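You operate a simulated robot arm through the tools that you are given. There is no shell and no other tool.

The job below is to be done with a simulated robot arm. You get a single attempt, and the scene is never put back.

Task
Grease the three bearings on the bench, then rock the shaft twice.
Fine: turn each grease knob till a ring of grease shows, not till it lumps; the lever ends back.

Only the result counts: the job must be done as asked and must still hold three seconds after the hand-in. Knocking over, shifting, dropping, spilling or breaking anything else fails it.

Robot
A 6-joint arm with a three-finger gripper, fixed in place. Base frame: the origin is on the floor under the middle of its stand, x ahead of it, y to its left, z up; the work surface is at about z = 880. Units: mm, degrees, N and s.
It reaches about 1213 mm from its shoulder. Its first joint turns from -166.0 to 166.0 degrees. Payload 4.89 kg.
The TCP is the grasp point between the finger pads, 30 mm short of the fingertips. In the tool frame z runs along the fingers and y along their closing line. The gripper opens to 164 mm; its body begins 125 mm behind the TCP.
Orientation is that of the tool frame in the base frame, as a unit quaternion [x, y, z, w]. With the fingers straight down and closing along the base's y, the tool's x points along the base's -x, its y along +y and its z along -z.

Tools
- The arm moves only by the tool send_rows. Its argument "moves" is a list of rows, each a list of 7 numbers: the shift along the tool's x, y, z in mm, then the turn, a rotation vector about the tool's x, y, z in degrees, then the gripper command, from -1 (fully open) to 1 (shut), values between in proportion. In form: [[dx, dy, dz, ax, ay, az, jaw], ...]. A call has 1 to 20 rows; each row is the pose to reach, as a shift and turn from the pose commanded when the call began, along the tool's axes at that moment. Each row takes 0.2 s and may step no farther than 50 mm and 8.6 degrees from the row before; otherwise, or with a gripper value out of range, the whole call is refused. A pose out of reach is approached as far as the arm can. The call stops where the force on the tool passes 80 N (or 10 N more than at its start, if that is more) or the arm is blocked; 0.2 s more then pass. The fingers move at their own pace (about 108 mm/s each) and stop on an object; they squeeze with about 30 N. The grip force told is the motor's: it shows also when the fingers shut on nothing. Time passes only in rows, and 0.2 s behind the last, so rows that repeat a pose let the fingers close. It gives the time, the measured TCP pose, the force on the tool (base axes), the opening and the grip force at its end, in the units of the frame above (readings bear some noise), with the torque about the TCP (base axes, N m) and any sound that the robot's microphone picked up.
- Cameras (640 x 400 px; columns grow to the right, rows downward): "scene" is fixed at [60.8, -483.1, 1587]; the picture's right is [0.42, -0.91, 0.00], its down [-0.32, -0.15, -0.94] and it looks along [0.85, 0.39, -0.35] (base axes); focal length 322 px, centre (320, 200). "wrist" rides on the gripper at [76, -2, -152] in the tool frame; the picture's right is [0.02, 1.00, 0.00], its down [-0.88, 0.02, -0.47] and it looks along [-0.47, 0.01, 0.88] (tool axes); focal length 247 px, centre (320, 200). There is no depth. A picture from a camera that has moved, and an enlarged one, comes with that camera's place and axes in the base frame and with its lens. The place of the scene camera against the robot may be out by one fixed shift of up to 25 mm in any direction.
- camera(camera): a new picture of that camera. No time passes.
- slide_trunk(by): moves the trunk up (or, below 0, down) by that many mm; the arm rides with it, the base frame stays. It gives what a move gives, with no picture.
- close_up(camera, box): a new picture of the part [left, top, right, bottom] of that camera's present view, enlarged. No time passes.
- sign_off(): hands the job in; it is judged then, once.

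Nothing tells you positions but the pictures and the camera data. Unless the task says otherwise, let go and move clear before handing in.

The tools are called as a command line: name --pt "numbers of a row" for each row, then --argument value for the rest, lists and objects as JSON in quotes. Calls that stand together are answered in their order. send_rows: Moves the arm, as the interface text tells. Its arguments: {"type":"object","properties":{"moves":{"type":"array"}},"required":["moves"]} The other tools are called the same way: slide_trunk (by) moves the trunk up or down; camera (camera) takes a picture; close_up (camera, box) takes an enlarged picture of a part of a camera's view; sign_off () hands the job in.

At the start:

```text
clock: 0.0
ee_pos: [705.2, 49.3, 1339.5]
tcp_rot: [0.0, 1.0, 0.001, 0.0]
ft_force: [0.0, 0.3, 0.4]
torque: [-0.04, -0.02, 0.0]
gripper_width: 164.0
gripper_force: 0.1
trunk travel left (down, up): [-175.0, 215.0]
```

scene: 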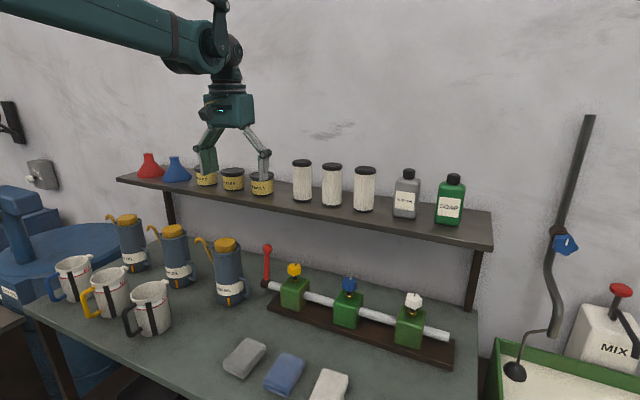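
wrist: 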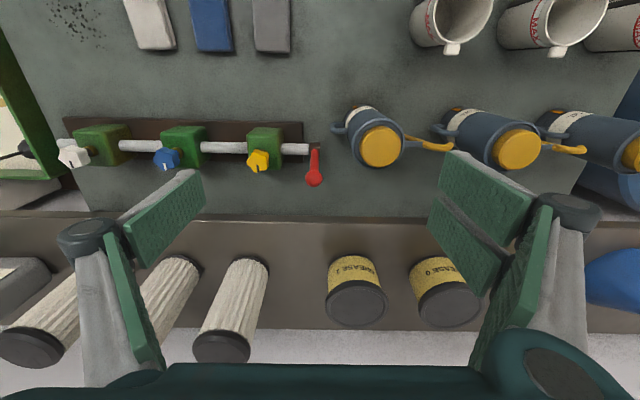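

I see a bench with a bearing rig: three green bearing blocks with yellow, blue and white knobs on top, a shaft through them and a red lever at its left end, with a shelf behind and above. I'll look closer before moving.

close_up --camera "scene" --box '[240, 230, 480, 380]'

close_up --camera "wrist" --box '[40, 90, 360, 290]'

close_up --camera "scene" --box '[100, 130, 500, 380]'

```text
2.67 times, centred on (360, 305) of scene
camera zoom: at [60.8, -483.1, 1587.0], right [0.42, -0.91, 0.0], down [-0.32, -0.15, -0.94], along [0.85, 0.39, -0.35], focal length 858 px, centre (213, -80)
```

zoom: 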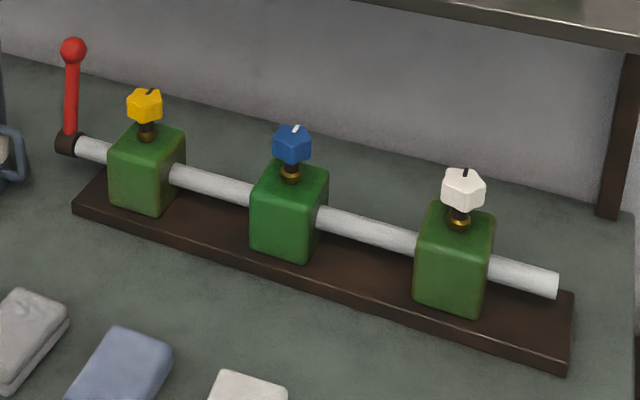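

```text
2.00 times, centred on (200, 190) of wrist
camera zoom: at [630.2, 47.6, 1490.9], right [-0.02, 1.0, 0.0], down [0.88, 0.02, 0.47], along [0.47, 0.01, -0.88], focal length 494 px, centre (560, 220)
```

zoom: 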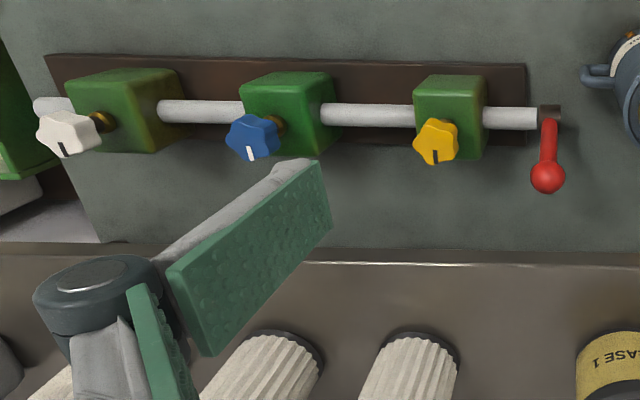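

```text
1.60 times, centred on (300, 255) of scene
camera zoom: at [60.8, -483.1, 1587.0], right [0.42, -0.91, 0.0], down [-0.32, -0.15, -0.94], along [0.85, 0.39, -0.35], focal length 515 px, centre (352, 112)
```

zoom: 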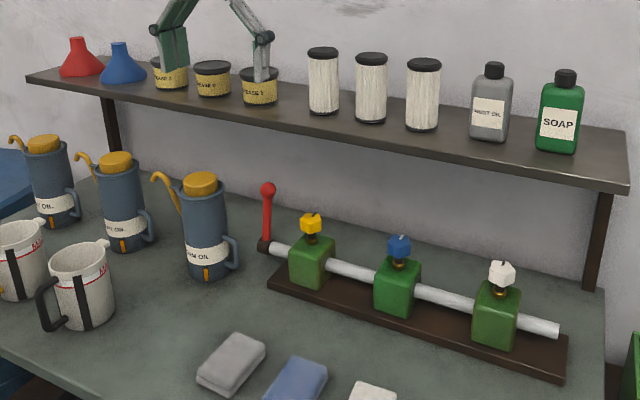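

I place the rig's shaft at about x=787, z=950, the knobs near z≈1040 at y≈-66, -240 and -430, and the lever ball near (812, 40, 1067). The shelf's front edge seems to overhang just behind the knobs, so I'll back off and tilt the hand forward for a better look.

send_rows --pt "20 -20 20 0 -7 0 -1" --pt "40 -40 45 0 -14 0 -1" --pt "60 -60 70 0 -21 0 -1" --pt "80 -80 95 0 -28 0 -1" --pt "95 -95 120 0 -34 0 -1" --pt "105 -110 139 0 -40 0 -1"

camera --camera "wrist"

camera --camera "scene"

```text
clock: 1.4
ee_pos: [599.8, -58.3, 1201.7]
tcp_rot: [-0.001, 0.939, 0.0, 0.343]
ft_force: [1.1, 0.7, -0.2]
torque: [0.05, 0.05, 0.01]
gripper_width: 164.0
gripper_force: 0.0
trunk travel left (down, up): [-175.0, 215.0]
```

```text
taken
camera wrist: at [444.5, -59.8, 1267.9], right [-0.02, 1.0, -0.01], down [0.37, 0.02, 0.93], along [0.93, 0.01, -0.37], focal length 247 px, centre (320, 200)
```

wrist: 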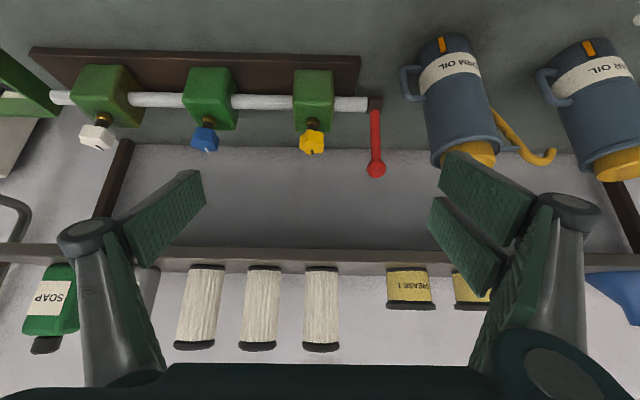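

```text
taken
```

scene: 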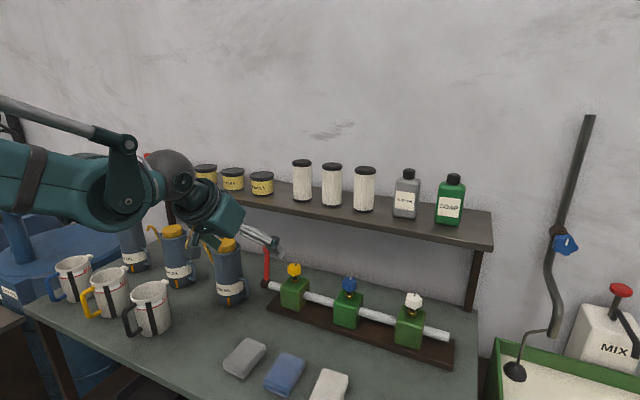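

From two wrist views I put the yellow knob at about (794, -70, 1024), and the shelf's front edge at x≈810 with its underside near z≈1197. A straight-down approach would crowd the shelf, so I'll work with a tilted hand. First some close-ups to size the knobs and collars.

close_up --camera "wrist" --box '[260, 50, 400, 190]'

close_up --camera "wrist" --box '[60, 50, 260, 175]'

close_up --camera "scene" --box '[255, 240, 375, 340]'

close_up --camera "scene" --box '[330, 260, 450, 360]'

```text
2.86 times, centred on (330, 120) of wrist
camera zoom: at [444.5, -59.8, 1267.9], right [-0.02, 1.0, -0.01], down [0.37, 0.02, 0.93], along [0.93, 0.01, -0.37], focal length 706 px, centre (291, 429)
```

zoom: 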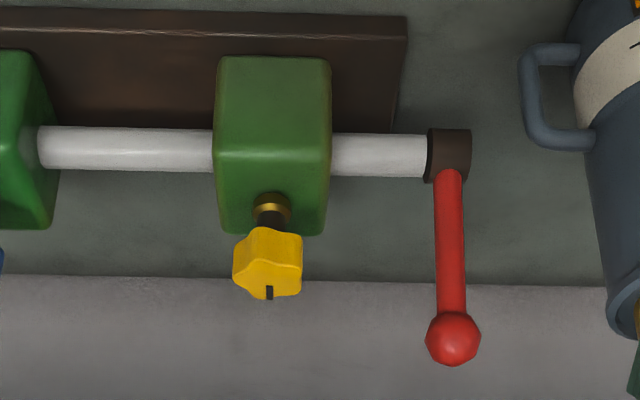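

```text
3.20 times, centred on (160, 112) of wrist
camera zoom: at [444.5, -59.8, 1267.9], right [-0.02, 1.0, -0.01], down [0.37, 0.02, 0.93], along [0.93, 0.01, -0.37], focal length 790 px, centre (832, 480)
```

zoom: 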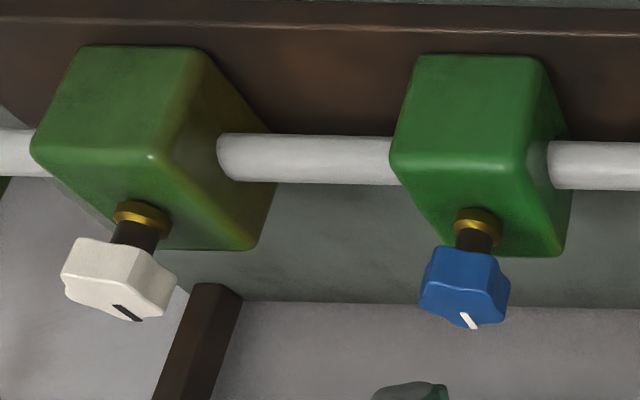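

```text
4.00 times, centred on (315, 290) of scene
camera zoom: at [60.8, -483.1, 1587.0], right [0.42, -0.91, 0.0], down [-0.32, -0.15, -0.94], along [0.85, 0.39, -0.35], focal length 1287 px, centre (340, -160)
```

zoom: 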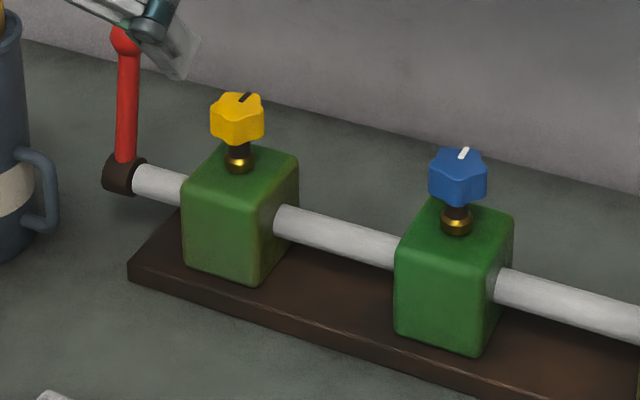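

```text
4.00 times, centred on (390, 310) of scene
camera zoom: at [60.8, -483.1, 1587.0], right [0.42, -0.91, 0.0], down [-0.32, -0.15, -0.94], along [0.85, 0.39, -0.35], focal length 1287 px, centre (40, -240)
```

zoom: 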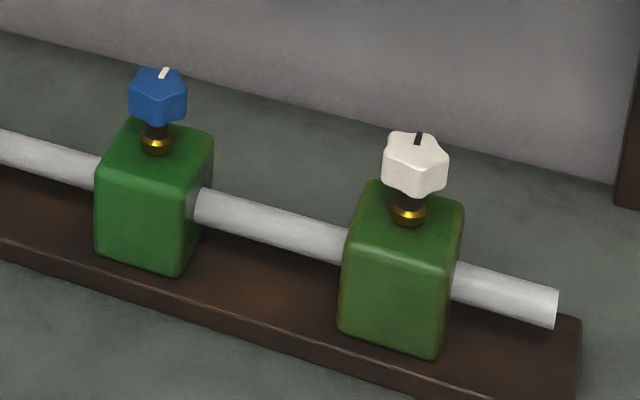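

The knobs are lobed, about 40–50 mm across and spanning z≈1014–1038, above block tops at z≈980. I'll look closely at the fingers to see how the pads are laid out.

close_up --camera "wrist" --box '[40, 130, 300, 400]'

close_up --camera "wrist" --box '[400, 130, 640, 400]'

close_up --camera "scene" --box '[140, 130, 320, 290]'

```text
1.48 times, centred on (170, 265) of wrist
camera zoom: at [444.5, -59.8, 1267.9], right [-0.02, 1.0, -0.01], down [0.37, 0.02, 0.93], along [0.93, 0.01, -0.37], focal length 366 px, centre (542, 104)
```

zoom: 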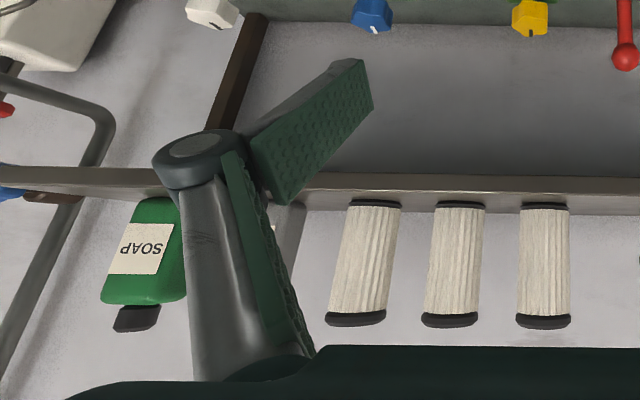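

```text
1.48 times, centred on (520, 265) of wrist
camera zoom: at [444.5, -59.8, 1267.9], right [-0.02, 1.0, -0.01], down [0.37, 0.02, 0.93], along [0.93, 0.01, -0.37], focal length 366 px, centre (24, 104)
```

zoom: 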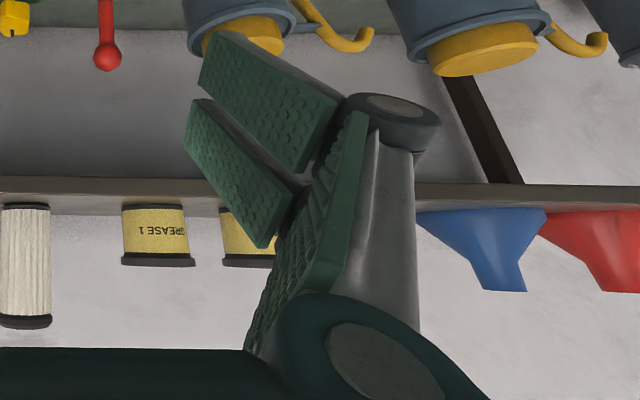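

```text
2.50 times, centred on (230, 210) of scene
camera zoom: at [60.8, -483.1, 1587.0], right [0.42, -0.91, 0.0], down [-0.32, -0.15, -0.94], along [0.85, 0.39, -0.35], focal length 804 px, centre (545, 175)
```

zoom: 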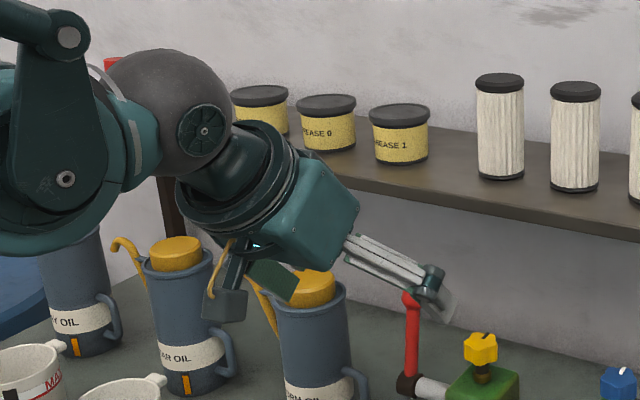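

Fingers: two adjacent pads on the tool's +y side and one on the other. I take the knobs as yellow (794, -71), blue (794, -252) and white (795, -434), all near z≈1021. Next I'll move to a stand-off on the yellow knob, yawed 40° about vertical so I can turn clockwise.

send_rows --pt "-8.3 -9.6 26.5 -4.3 0 -5.1 -0.1" --pt "-16.6 -19.2 53 -8.6 0 -10.2 -0.1" --pt "-24.9 -28.9 79.4 -12.9 0 -15.3 -0.1" --pt "-33.1 -38.5 105.9 -17.1 0 -20.4 -0.1" --pt "-41.4 -48.1 132.3 -21.4 0 -25.5 -0.1" --pt "-49.7 -57.7 158.8 -25.7 0 -30.6 -0.1"

camera --camera "wrist"

camera --camera "scene"

```text
clock: 2.8
ee_pos: [739.8, -117.7, 1113.4]
tcp_rot: [-0.322, 0.883, 0.117, 0.322]
ft_force: [-2.3, 1.1, 2.0]
torque: [-0.19, -0.19, -0.21]
gripper_width: 90.0
gripper_force: 0.1
trunk travel left (down, up): [-175.0, 215.0]
```

```text
taken
camera wrist: at [620.3, -219.5, 1179.6], right [-0.66, 0.75, -0.01], down [0.27, 0.25, 0.93], along [0.7, 0.61, -0.37], focal length 247 px, centre (320, 200)
```

wrist: 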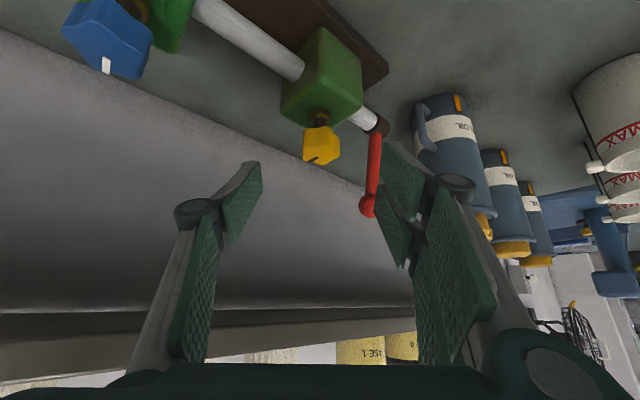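

```text
taken
```

scene: 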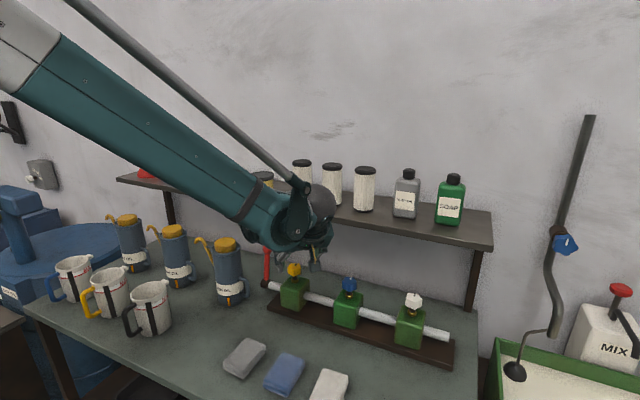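

The yaw worked, and the yellow knob sits almost on the approach line, about 120 mm ahead along the fingers. I'll advance part of the way and check again.

send_rows --pt "-1.5 0.2 20 0 0 0 -0.1" --pt "-3 0.4 40 0 0 0 -0.1" --pt "-4.5 0.6 60 0 0 0 -0.1" --pt "-5.5 0.7 75 0 0 0 -0.1"

camera --camera "wrist"

close_up --camera "scene" --box '[240, 210, 360, 330]'

```text
clock: 3.8
ee_pos: [779.7, -84.5, 1058.5]
tcp_rot: [-0.321, 0.883, 0.117, 0.322]
ft_force: [0.4, -0.6, -0.3]
torque: [-0.01, -0.02, -0.01]
gripper_width: 90.1
gripper_force: 0.0
trunk travel left (down, up): [-175.0, 215.0]
```

```text
taken
camera wrist: at [661.5, -187.6, 1124.1], right [-0.66, 0.76, -0.01], down [0.27, 0.25, 0.93], along [0.7, 0.6, -0.37], focal length 247 px, centre (320, 200)
```

wrist: 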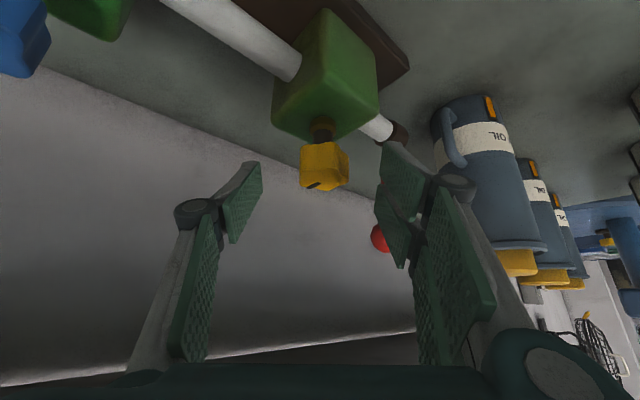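

```text
3.33 times, centred on (300, 270) of scene
camera zoom: at [60.8, -483.1, 1587.0], right [0.42, -0.91, 0.0], down [-0.32, -0.15, -0.94], along [0.85, 0.39, -0.35], focal length 1072 px, centre (387, -33)
```

zoom: 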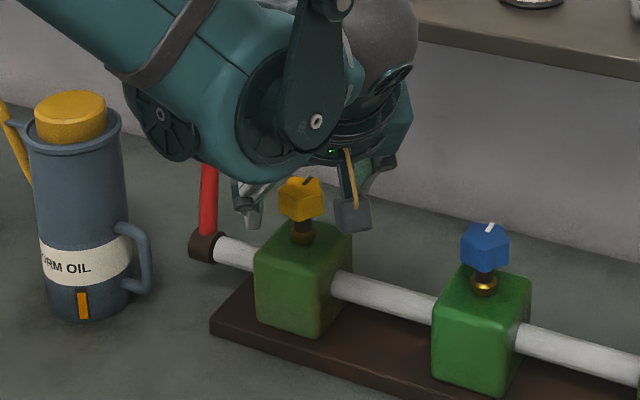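

The knob refines to about (794.5, -69, 1021), so I'll make the last advance of about 36 mm and check the alignment before closing.

send_rows --pt "0.8 0.7 12 0 0 0 -0.1" --pt "1.6 1.4 24 0 0 0 -0.1" --pt "2.5 2.1 36 0 0 0 -0.1"

camera --camera "wrist"

close_up --camera "scene" --box '[240, 210, 360, 330]'

```text
clock: 4.6
ee_pos: [793.9, -69.8, 1027.6]
tcp_rot: [-0.321, 0.883, 0.117, 0.321]
ft_force: [-1.2, -0.1, -0.2]
torque: [0.0, -0.05, -0.04]
gripper_width: 90.2
gripper_force: 0.0
trunk travel left (down, up): [-175.0, 215.0]
```

```text
taken
camera wrist: at [675.0, -171.3, 1093.3], right [-0.66, 0.76, -0.01], down [0.27, 0.25, 0.93], along [0.71, 0.6, -0.37], focal length 247 px, centre (320, 200)
```

wrist: 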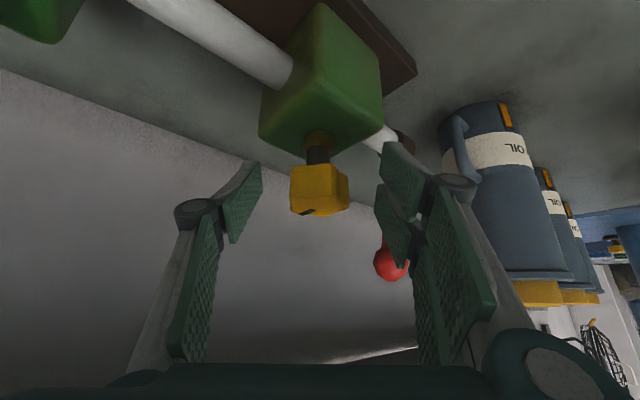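

```text
3.33 times, centred on (300, 270) of scene
camera zoom: at [60.8, -483.1, 1587.0], right [0.42, -0.91, 0.0], down [-0.32, -0.15, -0.94], along [0.85, 0.39, -0.35], focal length 1072 px, centre (387, -33)
```

zoom: 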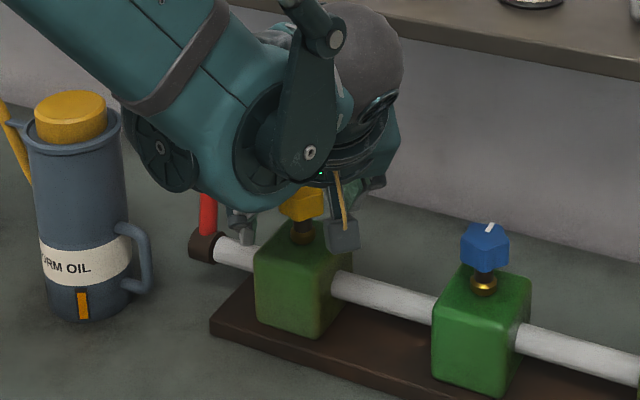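

The knob sits right between the pads. I'll close on it.

send_rows --pt "0 0 0 0 0 0 0.3" --pt "0 0 0 0 0 0 1" --pt "0 0 0 0 0 0 1" --pt "0 0 0 0 0 0 1"

camera --camera "wrist"

close_up --camera "scene" --box '[260, 240, 340, 320]'

```text
clock: 5.6
ee_pos: [793.3, -70.1, 1027.8]
tcp_rot: [-0.321, 0.883, 0.117, 0.322]
ft_force: [3.0, -2.9, 1.5]
torque: [-0.07, -0.15, -0.03]
gripper_width: 40.1
gripper_force: 44.9
trunk travel left (down, up): [-175.0, 215.0]
```

```text
taken
camera wrist: at [675.4, -171.5, 1093.3], right [-0.65, 0.76, -0.01], down [0.27, 0.25, 0.93], along [0.71, 0.6, -0.37], focal length 247 px, centre (320, 200)
```

wrist: 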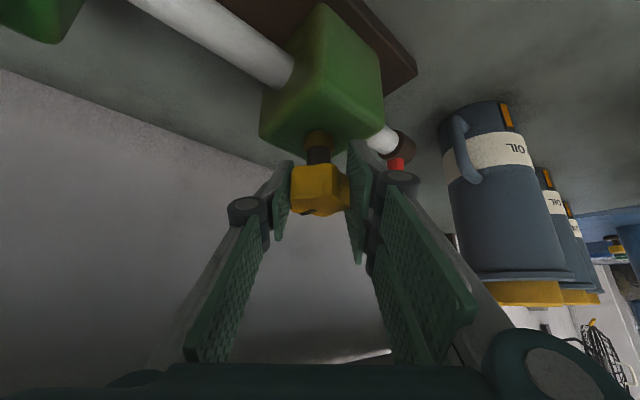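

```text
5.00 times, centred on (300, 280) of scene
camera zoom: at [60.8, -483.1, 1587.0], right [0.42, -0.91, 0.0], down [-0.32, -0.15, -0.94], along [0.85, 0.39, -0.35], focal length 1608 px, centre (420, -200)
```

zoom: 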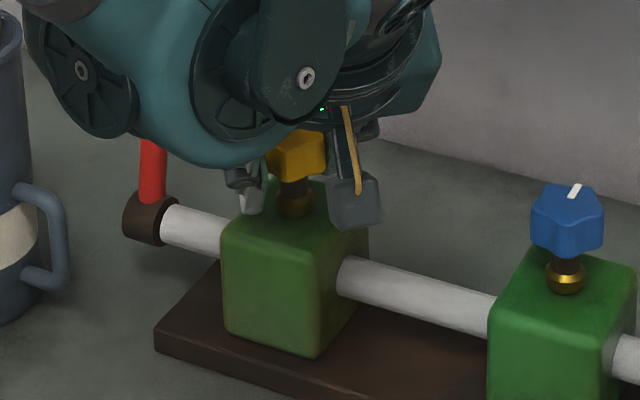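

The grip holds at 40 mm. Now a trial clockwise turn (seen from above) of 15°, watching the torque and the collar.

send_rows --pt "0 0 0 3.2 0 3.83 1" --pt "0 0 0 6.43 0 7.66 1" --pt "0 0 0 9.64 0 11.49 1"

close_up --camera "wrist" --box '[240, 80, 400, 240]'

close_up --camera "scene" --box '[260, 240, 340, 320]'

```text
clock: 6.4
ee_pos: [795.7, -69.0, 1027.7]
tcp_rot: [-0.202, 0.918, 0.074, 0.333]
ft_force: [11.1, 1.3, -2.1]
torque: [0.19, -0.26, 0.65]
gripper_width: 40.4
gripper_force: 45.7
trunk travel left (down, up): [-175.0, 215.0]
```

```text
2.50 times, centred on (320, 160) of wrist
camera zoom: at [655.0, -136.6, 1093.1], right [-0.44, 0.9, -0.01], down [0.33, 0.17, 0.93], along [0.84, 0.4, -0.37], focal length 617 px, centre (320, 300)
```

zoom: 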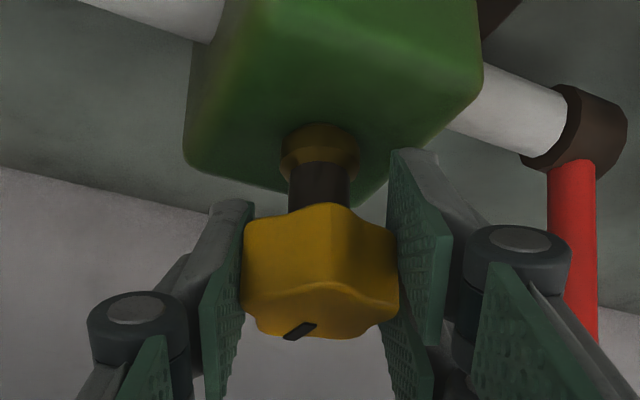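

```text
5.00 times, centred on (300, 280) of scene
camera zoom: at [60.8, -483.1, 1587.0], right [0.42, -0.91, 0.0], down [-0.32, -0.15, -0.94], along [0.85, 0.39, -0.35], focal length 1608 px, centre (420, -200)
```

zoom: 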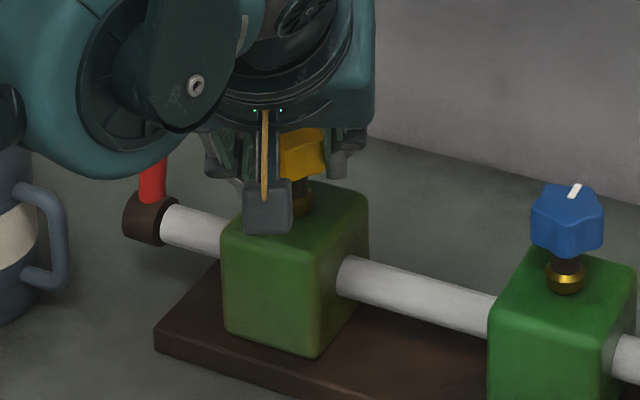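

The mark has turned with the grip (torque about 0.65 N m), and no grease shows yet. I'll continue clockwise in small steps.

send_rows --pt "0 0 0 3.2 0 3.83 1" --pt "0 0 0 6.43 0 7.66 1" --pt "0 0 0 9.64 0 11.49 1" --pt "0 0 0 12.86 0 15.32 1"

close_up --camera "wrist" --box '[240, 80, 400, 240]'

close_up --camera "scene" --box '[260, 240, 340, 320]'

```text
clock: 7.4
ee_pos: [795.5, -70.4, 1027.2]
tcp_rot: [-0.04, 0.939, 0.015, 0.341]
ft_force: [14.1, -23.9, -6.4]
torque: [-0.15, -0.03, 0.47]
gripper_width: 39.8
gripper_force: 44.6
trunk travel left (down, up): [-175.0, 215.0]
```

```text
2.50 times, centred on (320, 160) of wrist
camera zoom: at [641.2, -85.8, 1093.5], right [-0.1, 0.99, -0.01], down [0.37, 0.05, 0.93], along [0.92, 0.09, -0.37], focal length 617 px, centre (320, 300)
```

zoom: 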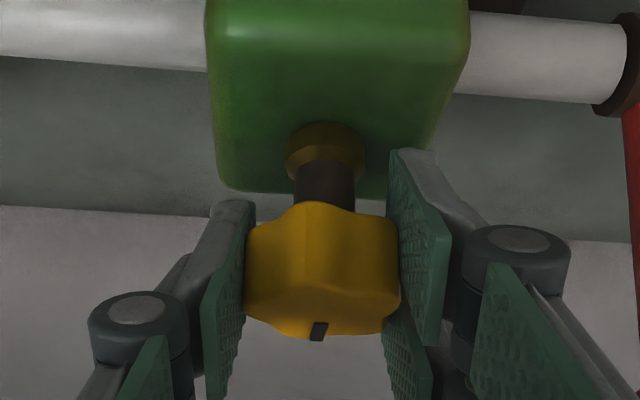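

```text
5.00 times, centred on (300, 280) of scene
camera zoom: at [60.8, -483.1, 1587.0], right [0.42, -0.91, 0.0], down [-0.32, -0.15, -0.94], along [0.85, 0.39, -0.35], focal length 1608 px, centre (420, -200)
```

zoom: 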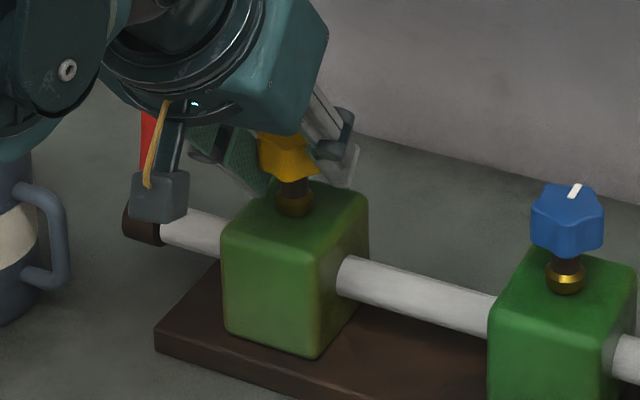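

The mark has stayed pointing to the back while the hand turned, so the knob was slipping in the grip and did not move clockwise. I'll try the other way a little and compare the mark.

send_rows --pt "0 0 0 -3.2 0 -3.83 1" --pt "0 0 0 -6.43 0 -7.66 1" --pt "0 0 0 -9.64 0 -11.49 1"

close_up --camera "wrist" --box '[240, 80, 400, 240]'

close_up --camera "scene" --box '[260, 240, 340, 320]'

```text
clock: 8.2
ee_pos: [796.5, -70.2, 1028.0]
tcp_rot: [-0.162, 0.925, 0.06, 0.338]
ft_force: [22.0, -32.6, 6.2]
torque: [-0.33, -0.12, 0.04]
gripper_width: 40.0
gripper_force: 44.9
trunk travel left (down, up): [-175.0, 215.0]
```

```text
2.50 times, centred on (320, 160) of wrist
camera zoom: at [650.5, -125.6, 1093.3], right [-0.36, 0.93, -0.01], down [0.34, 0.14, 0.93], along [0.87, 0.33, -0.37], focal length 617 px, centre (320, 300)
```

zoom: 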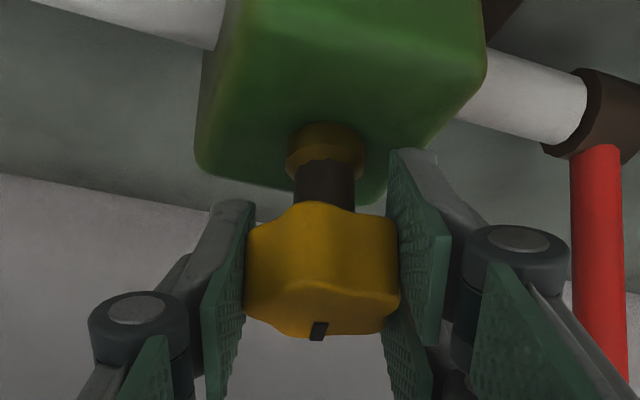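

```text
5.00 times, centred on (300, 280) of scene
camera zoom: at [60.8, -483.1, 1587.0], right [0.42, -0.91, 0.0], down [-0.32, -0.15, -0.94], along [0.85, 0.39, -0.35], focal length 1608 px, centre (420, -200)
```

zoom: 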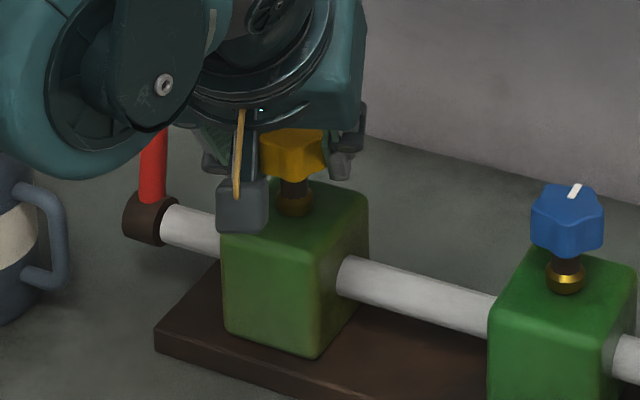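

Counter-clockwise the knob follows the grip freely, by about 15° so far, and no grease shows yet. I'll keep going counter-clockwise in 10° steps and check each.

send_rows --pt "0 0 0 -3.2 0 -3.83 1" --pt "0 0 0 -6.43 0 -7.66 1"

close_up --camera "wrist" --box '[240, 80, 400, 240]'

close_up --camera "scene" --box '[260, 240, 340, 320]'

```text
clock: 8.8
ee_pos: [796.2, -70.3, 1028.1]
tcp_rot: [-0.243, 0.908, 0.089, 0.33]
ft_force: [16.3, -29.2, -2.2]
torque: [-0.33, -0.21, 0.05]
gripper_width: 40.0
gripper_force: 45.3
trunk travel left (down, up): [-175.0, 215.0]
```

```text
2.50 times, centred on (320, 160) of wrist
camera zoom: at [662.7, -150.2, 1093.6], right [-0.51, 0.86, -0.01], down [0.31, 0.2, 0.93], along [0.8, 0.47, -0.37], focal length 617 px, centre (320, 300)
```

zoom: 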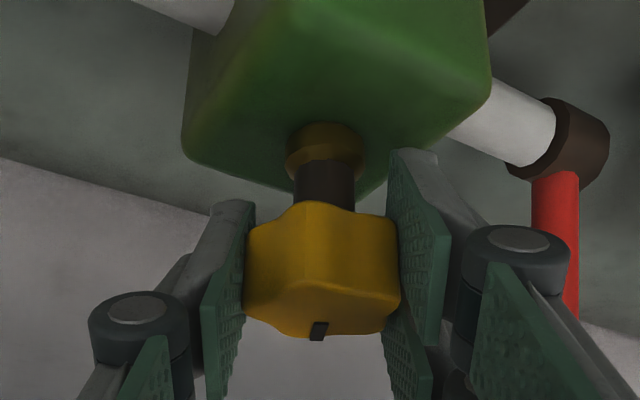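

```text
5.00 times, centred on (300, 280) of scene
camera zoom: at [60.8, -483.1, 1587.0], right [0.42, -0.91, 0.0], down [-0.32, -0.15, -0.94], along [0.85, 0.39, -0.35], focal length 1608 px, centre (420, -200)
```

zoom: 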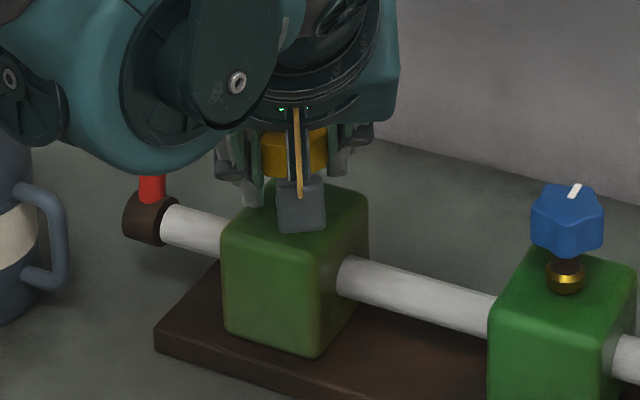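

send_rows --pt "0 0 0 -3.2 0 -3.83 1" --pt "0 0 0 -6.43 0 -7.66 1"

close_up --camera "wrist" --box '[240, 80, 400, 240]'

close_up --camera "scene" --box '[260, 240, 340, 320]'

```text
clock: 9.4
ee_pos: [796.2, -69.7, 1027.7]
tcp_rot: [-0.322, 0.883, 0.118, 0.32]
ft_force: [16.5, -25.4, -5.5]
torque: [-0.35, 0.0, 0.03]
gripper_width: 39.6
gripper_force: 45.2
trunk travel left (down, up): [-175.0, 215.0]
```

```text
2.50 times, centred on (320, 160) of wrist
camera zoom: at [678.6, -172.0, 1093.5], right [-0.66, 0.76, -0.01], down [0.27, 0.25, 0.93], along [0.7, 0.61, -0.37], focal length 617 px, centre (320, 300)
```

zoom: 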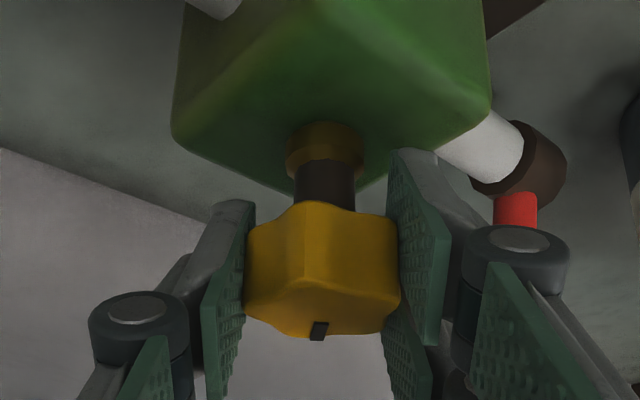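

```text
5.00 times, centred on (300, 280) of scene
camera zoom: at [60.8, -483.1, 1587.0], right [0.42, -0.91, 0.0], down [-0.32, -0.15, -0.94], along [0.85, 0.39, -0.35], focal length 1608 px, centre (420, -200)
```

zoom: 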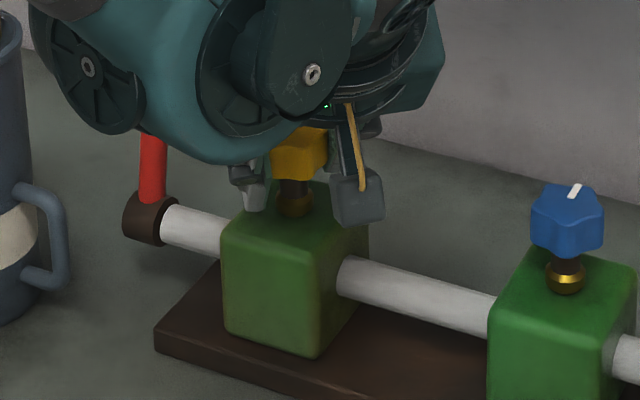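

The knob is at about +35° with no grease. I'll carry on to a yaw of about 60°, easing the side load slightly.

send_rows --pt "0 -1 0 -3.2 0 -3.83 1" --pt "0 -2 0 -6.43 0 -7.66 1"

close_up --camera "wrist" --box '[240, 80, 400, 240]'

close_up --camera "scene" --box '[260, 240, 340, 320]'

```text
clock: 10.0
ee_pos: [796.6, -69.3, 1027.8]
tcp_rot: [-0.397, 0.852, 0.145, 0.31]
ft_force: [14.7, 3.6, -0.9]
torque: [0.06, 0.19, 0.0]
gripper_width: 39.8
gripper_force: 45.3
trunk travel left (down, up): [-175.0, 215.0]
```

```text
2.50 times, centred on (320, 160) of wrist
camera zoom: at [698.4, -191.1, 1093.5], right [-0.78, 0.63, -0.01], down [0.22, 0.29, 0.93], along [0.59, 0.72, -0.37], focal length 617 px, centre (320, 300)
```

zoom: 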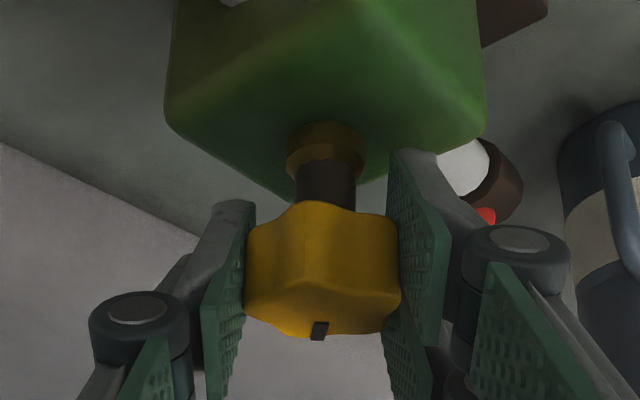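

```text
5.00 times, centred on (300, 280) of scene
camera zoom: at [60.8, -483.1, 1587.0], right [0.42, -0.91, 0.0], down [-0.32, -0.15, -0.94], along [0.85, 0.39, -0.35], focal length 1608 px, centre (420, -200)
```

zoom: 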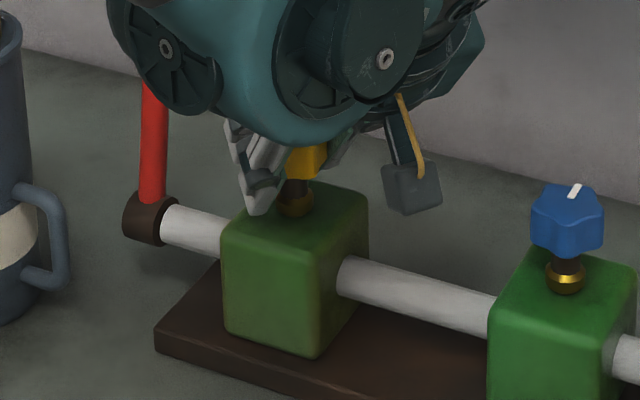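

send_rows --pt "0 0 0 -3.2 0 -3.83 1" --pt "0 0 0 -6.43 0 -7.66 1" --pt "0 0 0 -9.64 0 -11.49 1"

close_up --camera "wrist" --box '[240, 80, 400, 240]'

camera --camera "scene"

```text
clock: 10.8
ee_pos: [796.7, -69.3, 1028.1]
tcp_rot: [-0.505, 0.792, 0.184, 0.288]
ft_force: [-6.0, 16.2, -14.7]
torque: [0.5, -0.42, -0.04]
gripper_width: 39.8
gripper_force: 44.7
trunk travel left (down, up): [-175.0, 215.0]
```

```text
2.50 times, centred on (320, 160) of wrist
camera zoom: at [732.9, -212.8, 1093.8], right [-0.91, 0.41, -0.01], down [0.14, 0.34, 0.93], along [0.38, 0.85, -0.37], focal length 617 px, centre (320, 300)
```

zoom: 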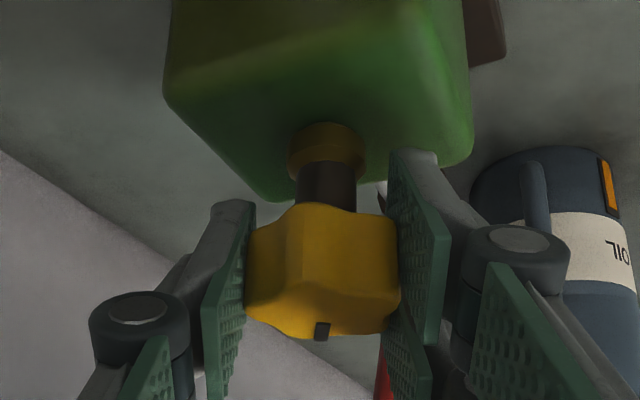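

```text
taken
```

scene: 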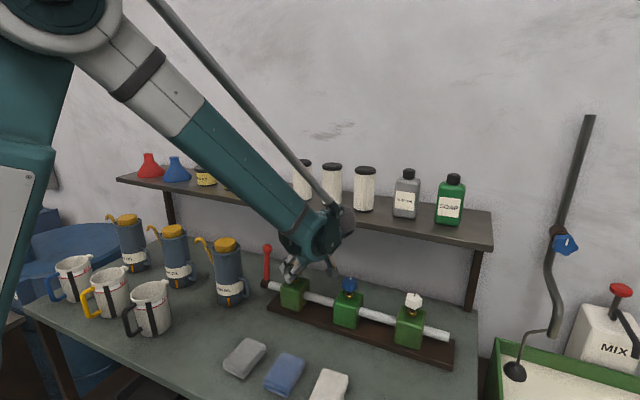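

The knob is at about +60° with still no grease, so I need a new grip. I'll open in place, swing the hand back 100° around the knob, and look at the collar while it's clear.

send_rows --pt "0 0 0 0 0 0 -0.1" --pt "0 0 0 0 0 0 -0.1" --pt "0 0 0 4.95 0 5.9 -0.1" --pt "0 0 0 9.9 0 11.8 -0.1" --pt "0 0 0 14.84 0 17.68 -0.1" --pt "0 0 0 19.79 0 23.58 -0.1" --pt "0 0 0 24.74 0 29.47 -0.1" --pt "0 0 0 29.68 0 35.36 -0.1" --pt "0 0 0 34.63 0 41.26 -0.1" --pt "0 0 0 39.58 0 47.15 -0.1" --pt "0 0 0 44.52 0 53.05 -0.1" --pt "0 0 0 49.47 0 58.94 -0.1" --pt "0 0 0 54.42 0 64.83 -0.1" --pt "0 0 0 59.36 0 70.73 -0.1" --pt "0 0 0 64.3 0 76.6 -0.1"

camera --camera "wrist"

close_up --camera "scene" --box '[240, 220, 340, 320]'

```text
clock: 14.0
ee_pos: [797.4, -70.1, 1027.3]
tcp_rot: [0.284, 0.896, -0.103, 0.327]
ft_force: [-0.5, -0.2, -0.2]
torque: [0.05, -0.06, 0.07]
gripper_width: 90.1
gripper_force: 0.2
trunk travel left (down, up): [-175.0, 215.0]
```

```text
taken
camera wrist: at [668.9, 18.4, 1094.2], right [0.56, 0.83, -0.01], down [0.31, -0.2, 0.93], along [0.77, -0.53, -0.37], focal length 247 px, centre (320, 200)
```

wrist: 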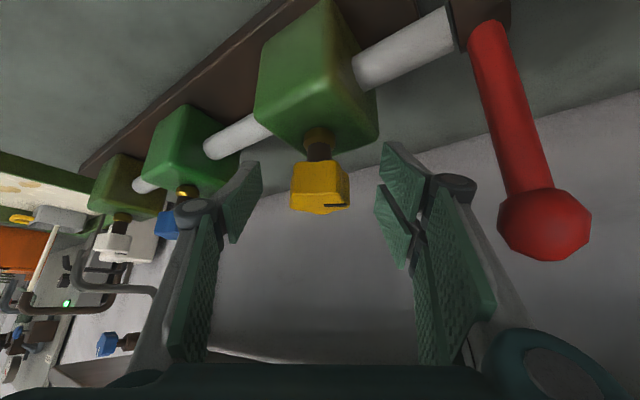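

```text
4.00 times, centred on (290, 270) of scene
camera zoom: at [60.8, -483.1, 1587.0], right [0.42, -0.91, 0.0], down [-0.32, -0.15, -0.94], along [0.85, 0.39, -0.35], focal length 1287 px, centre (440, -80)
```

zoom: 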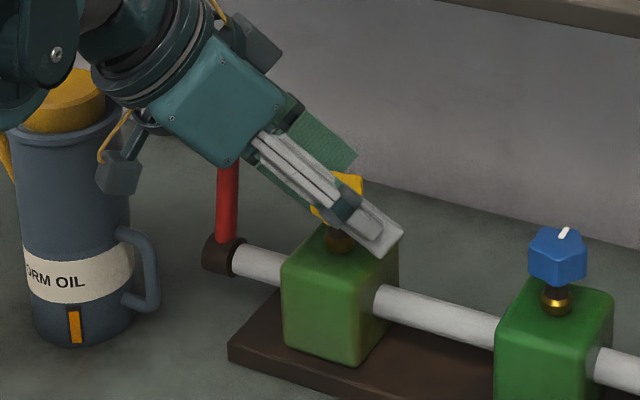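

The knob mark has moved about 60° counter-clockwise, confirming it turns that way, and there is no grease yet. I'll re-grip here and turn on.

send_rows --pt "0 0 0 0 0 0 0.3" --pt "0 0 0 0 0 0 1" --pt "0 0 0 0 0 0 1" --pt "0 0 0 -3.2 0 -3.83 1" --pt "0 0 0 -6.43 0 -7.66 1"

close_up --camera "wrist" --box '[240, 80, 400, 240]'

close_up --camera "scene" --box '[260, 240, 340, 320]'

```text
clock: 15.2
ee_pos: [796.6, -69.5, 1029.0]
tcp_rot: [0.204, 0.918, -0.074, 0.334]
ft_force: [-1.3, -1.9, 3.7]
torque: [0.22, -0.01, 0.03]
gripper_width: 40.7
gripper_force: 45.4
trunk travel left (down, up): [-175.0, 215.0]
```

```text
2.50 times, centred on (320, 160) of wrist
camera zoom: at [655.2, -5.6, 1094.1], right [0.41, 0.91, -0.01], down [0.34, -0.14, 0.93], along [0.85, -0.38, -0.37], focal length 617 px, centre (320, 300)
```

zoom: 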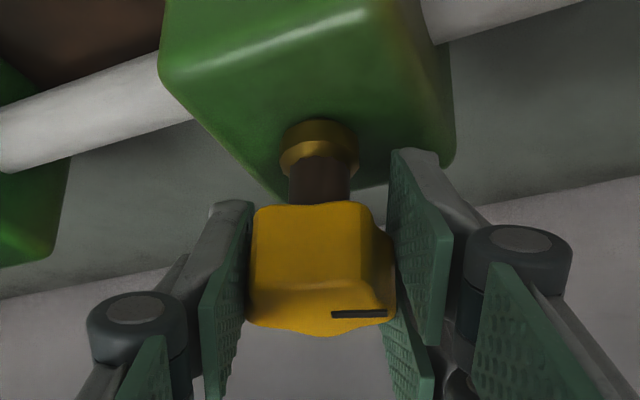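

```text
5.00 times, centred on (300, 280) of scene
camera zoom: at [60.8, -483.1, 1587.0], right [0.42, -0.91, 0.0], down [-0.32, -0.15, -0.94], along [0.85, 0.39, -0.35], focal length 1608 px, centre (420, -200)
```

zoom: 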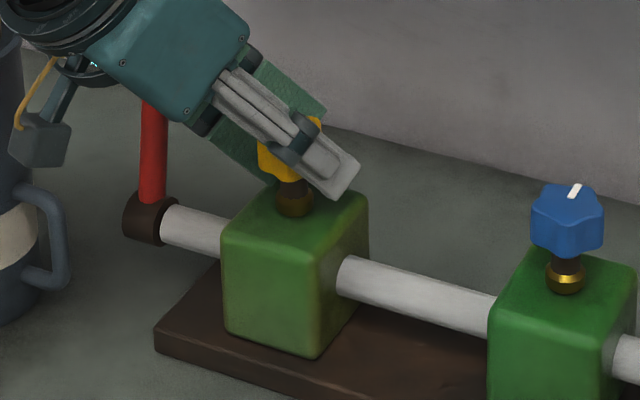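

send_rows --pt "0 0 0 -3.2 0 -3.83 1" --pt "0 0 0 -6.43 0 -7.66 1" --pt "0 0 0 -9.64 0 -11.49 1"

close_up --camera "wrist" --box '[240, 80, 400, 240]'

close_up --camera "scene" --box '[260, 240, 340, 320]'

```text
clock: 16.0
ee_pos: [796.8, -70.0, 1027.8]
tcp_rot: [0.081, 0.936, -0.029, 0.34]
ft_force: [-0.6, 16.1, -1.7]
torque: [0.26, 0.46, 0.0]
gripper_width: 40.7
gripper_force: 44.7
trunk travel left (down, up): [-175.0, 215.0]
```

```text
2.50 times, centred on (320, 160) of wrist
camera zoom: at [643.3, -44.4, 1094.1], right [0.16, 0.99, -0.01], down [0.37, -0.05, 0.93], along [0.92, -0.15, -0.37], focal length 617 px, centre (320, 300)
```

zoom: 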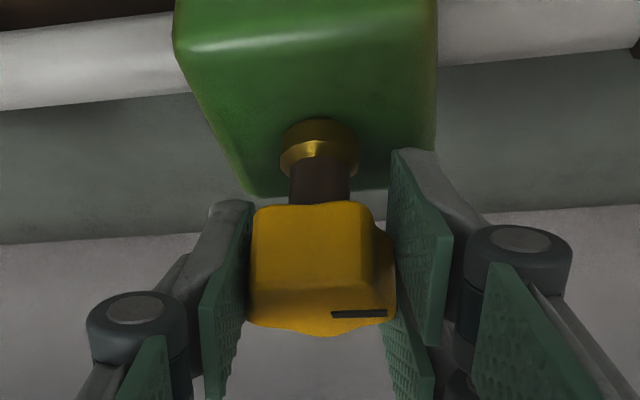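

```text
5.00 times, centred on (300, 280) of scene
camera zoom: at [60.8, -483.1, 1587.0], right [0.42, -0.91, 0.0], down [-0.32, -0.15, -0.94], along [0.85, 0.39, -0.35], focal length 1608 px, centre (420, -200)
```

zoom: 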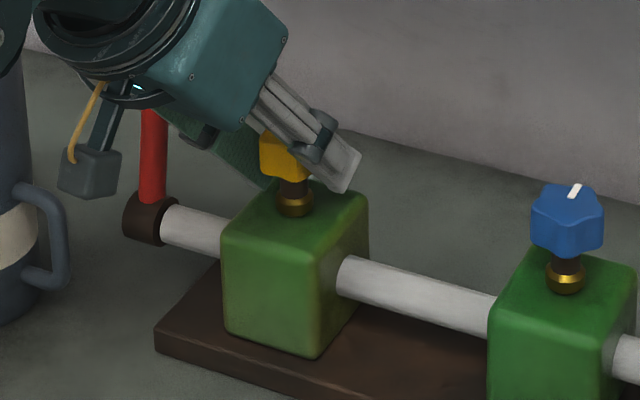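

send_rows --pt "0 0 0 -3.2 0 -3.83 1" --pt "0 0 0 -6.43 0 -7.66 1" --pt "0 0 0 -9.64 0 -11.49 1"

close_up --camera "wrist" --box '[240, 80, 400, 240]'

close_up --camera "scene" --box '[260, 240, 340, 320]'

```text
clock: 16.8
ee_pos: [796.8, -69.1, 1028.2]
tcp_rot: [-0.042, 0.939, 0.015, 0.341]
ft_force: [3.3, 26.9, -2.3]
torque: [0.08, 0.33, -0.04]
gripper_width: 40.7
gripper_force: 44.9
trunk travel left (down, up): [-175.0, 215.0]
```

```text
2.50 times, centred on (320, 160) of wrist
camera zoom: at [641.9, -84.7, 1094.3], right [-0.1, 0.99, -0.01], down [0.37, 0.05, 0.93], along [0.92, 0.09, -0.37], focal length 617 px, centre (320, 300)
```

zoom: 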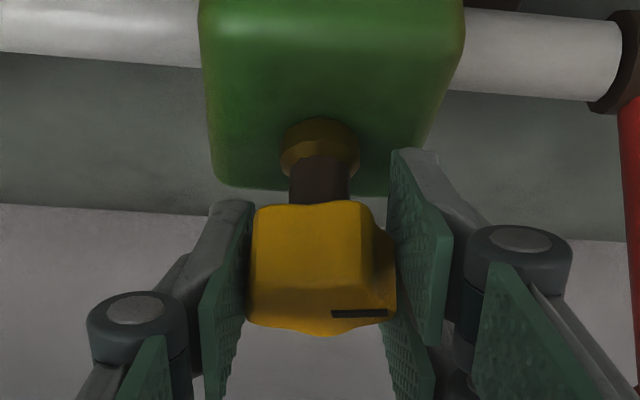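

```text
5.00 times, centred on (300, 280) of scene
camera zoom: at [60.8, -483.1, 1587.0], right [0.42, -0.91, 0.0], down [-0.32, -0.15, -0.94], along [0.85, 0.39, -0.35], focal length 1608 px, centre (420, -200)
```

zoom: 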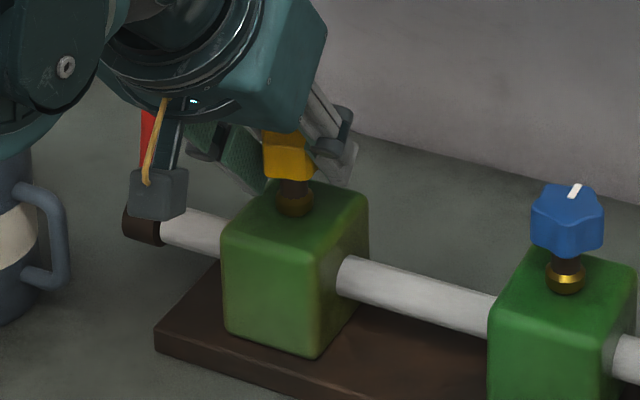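

The knob is at about +100°, still dry. I'll continue, easing the side load as I turn.

send_rows --pt "0.6 0.7 -0.5 -3.2 0 -3.83 1" --pt "1.2 1.4 -1 -6.43 0 -7.66 1" --pt "1.8 2.1 -1.5 -9.64 0 -11.49 1"

close_up --camera "wrist" --box '[240, 80, 400, 240]'

close_up --camera "scene" --box '[260, 240, 340, 320]'

```text
clock: 17.6
ee_pos: [795.8, -69.2, 1028.8]
tcp_rot: [-0.163, 0.925, 0.059, 0.338]
ft_force: [20.5, 10.1, 0.0]
torque: [0.12, -0.87, 0.0]
gripper_width: 40.7
gripper_force: 45.2
trunk travel left (down, up): [-175.0, 215.0]
```

```text
2.50 times, centred on (320, 160) of wrist
camera zoom: at [649.4, -123.9, 1094.2], right [-0.36, 0.93, -0.02], down [0.34, 0.15, 0.93], along [0.87, 0.33, -0.37], focal length 617 px, centre (320, 300)
```

zoom: 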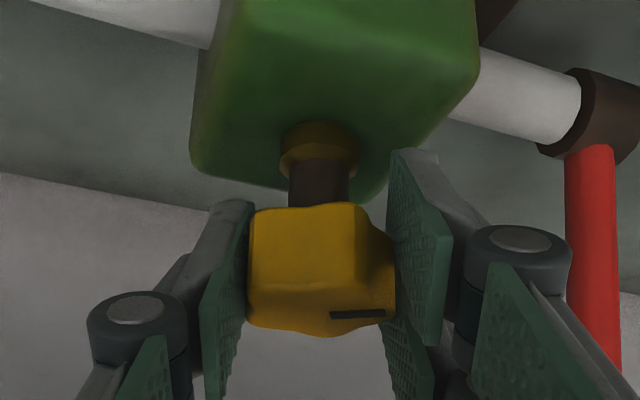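

```text
5.00 times, centred on (300, 280) of scene
camera zoom: at [60.8, -483.1, 1587.0], right [0.42, -0.91, 0.0], down [-0.32, -0.15, -0.94], along [0.85, 0.39, -0.35], focal length 1608 px, centre (420, -200)
```

zoom: 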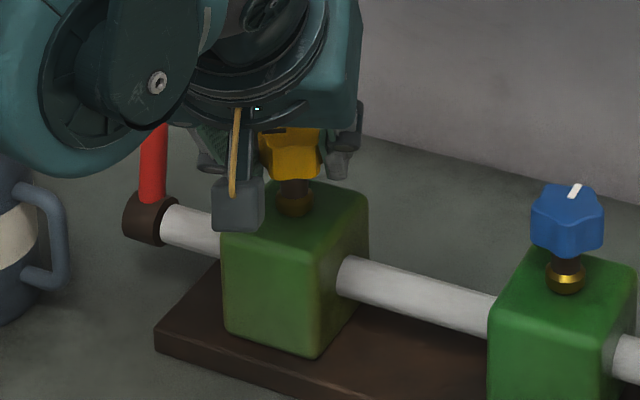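

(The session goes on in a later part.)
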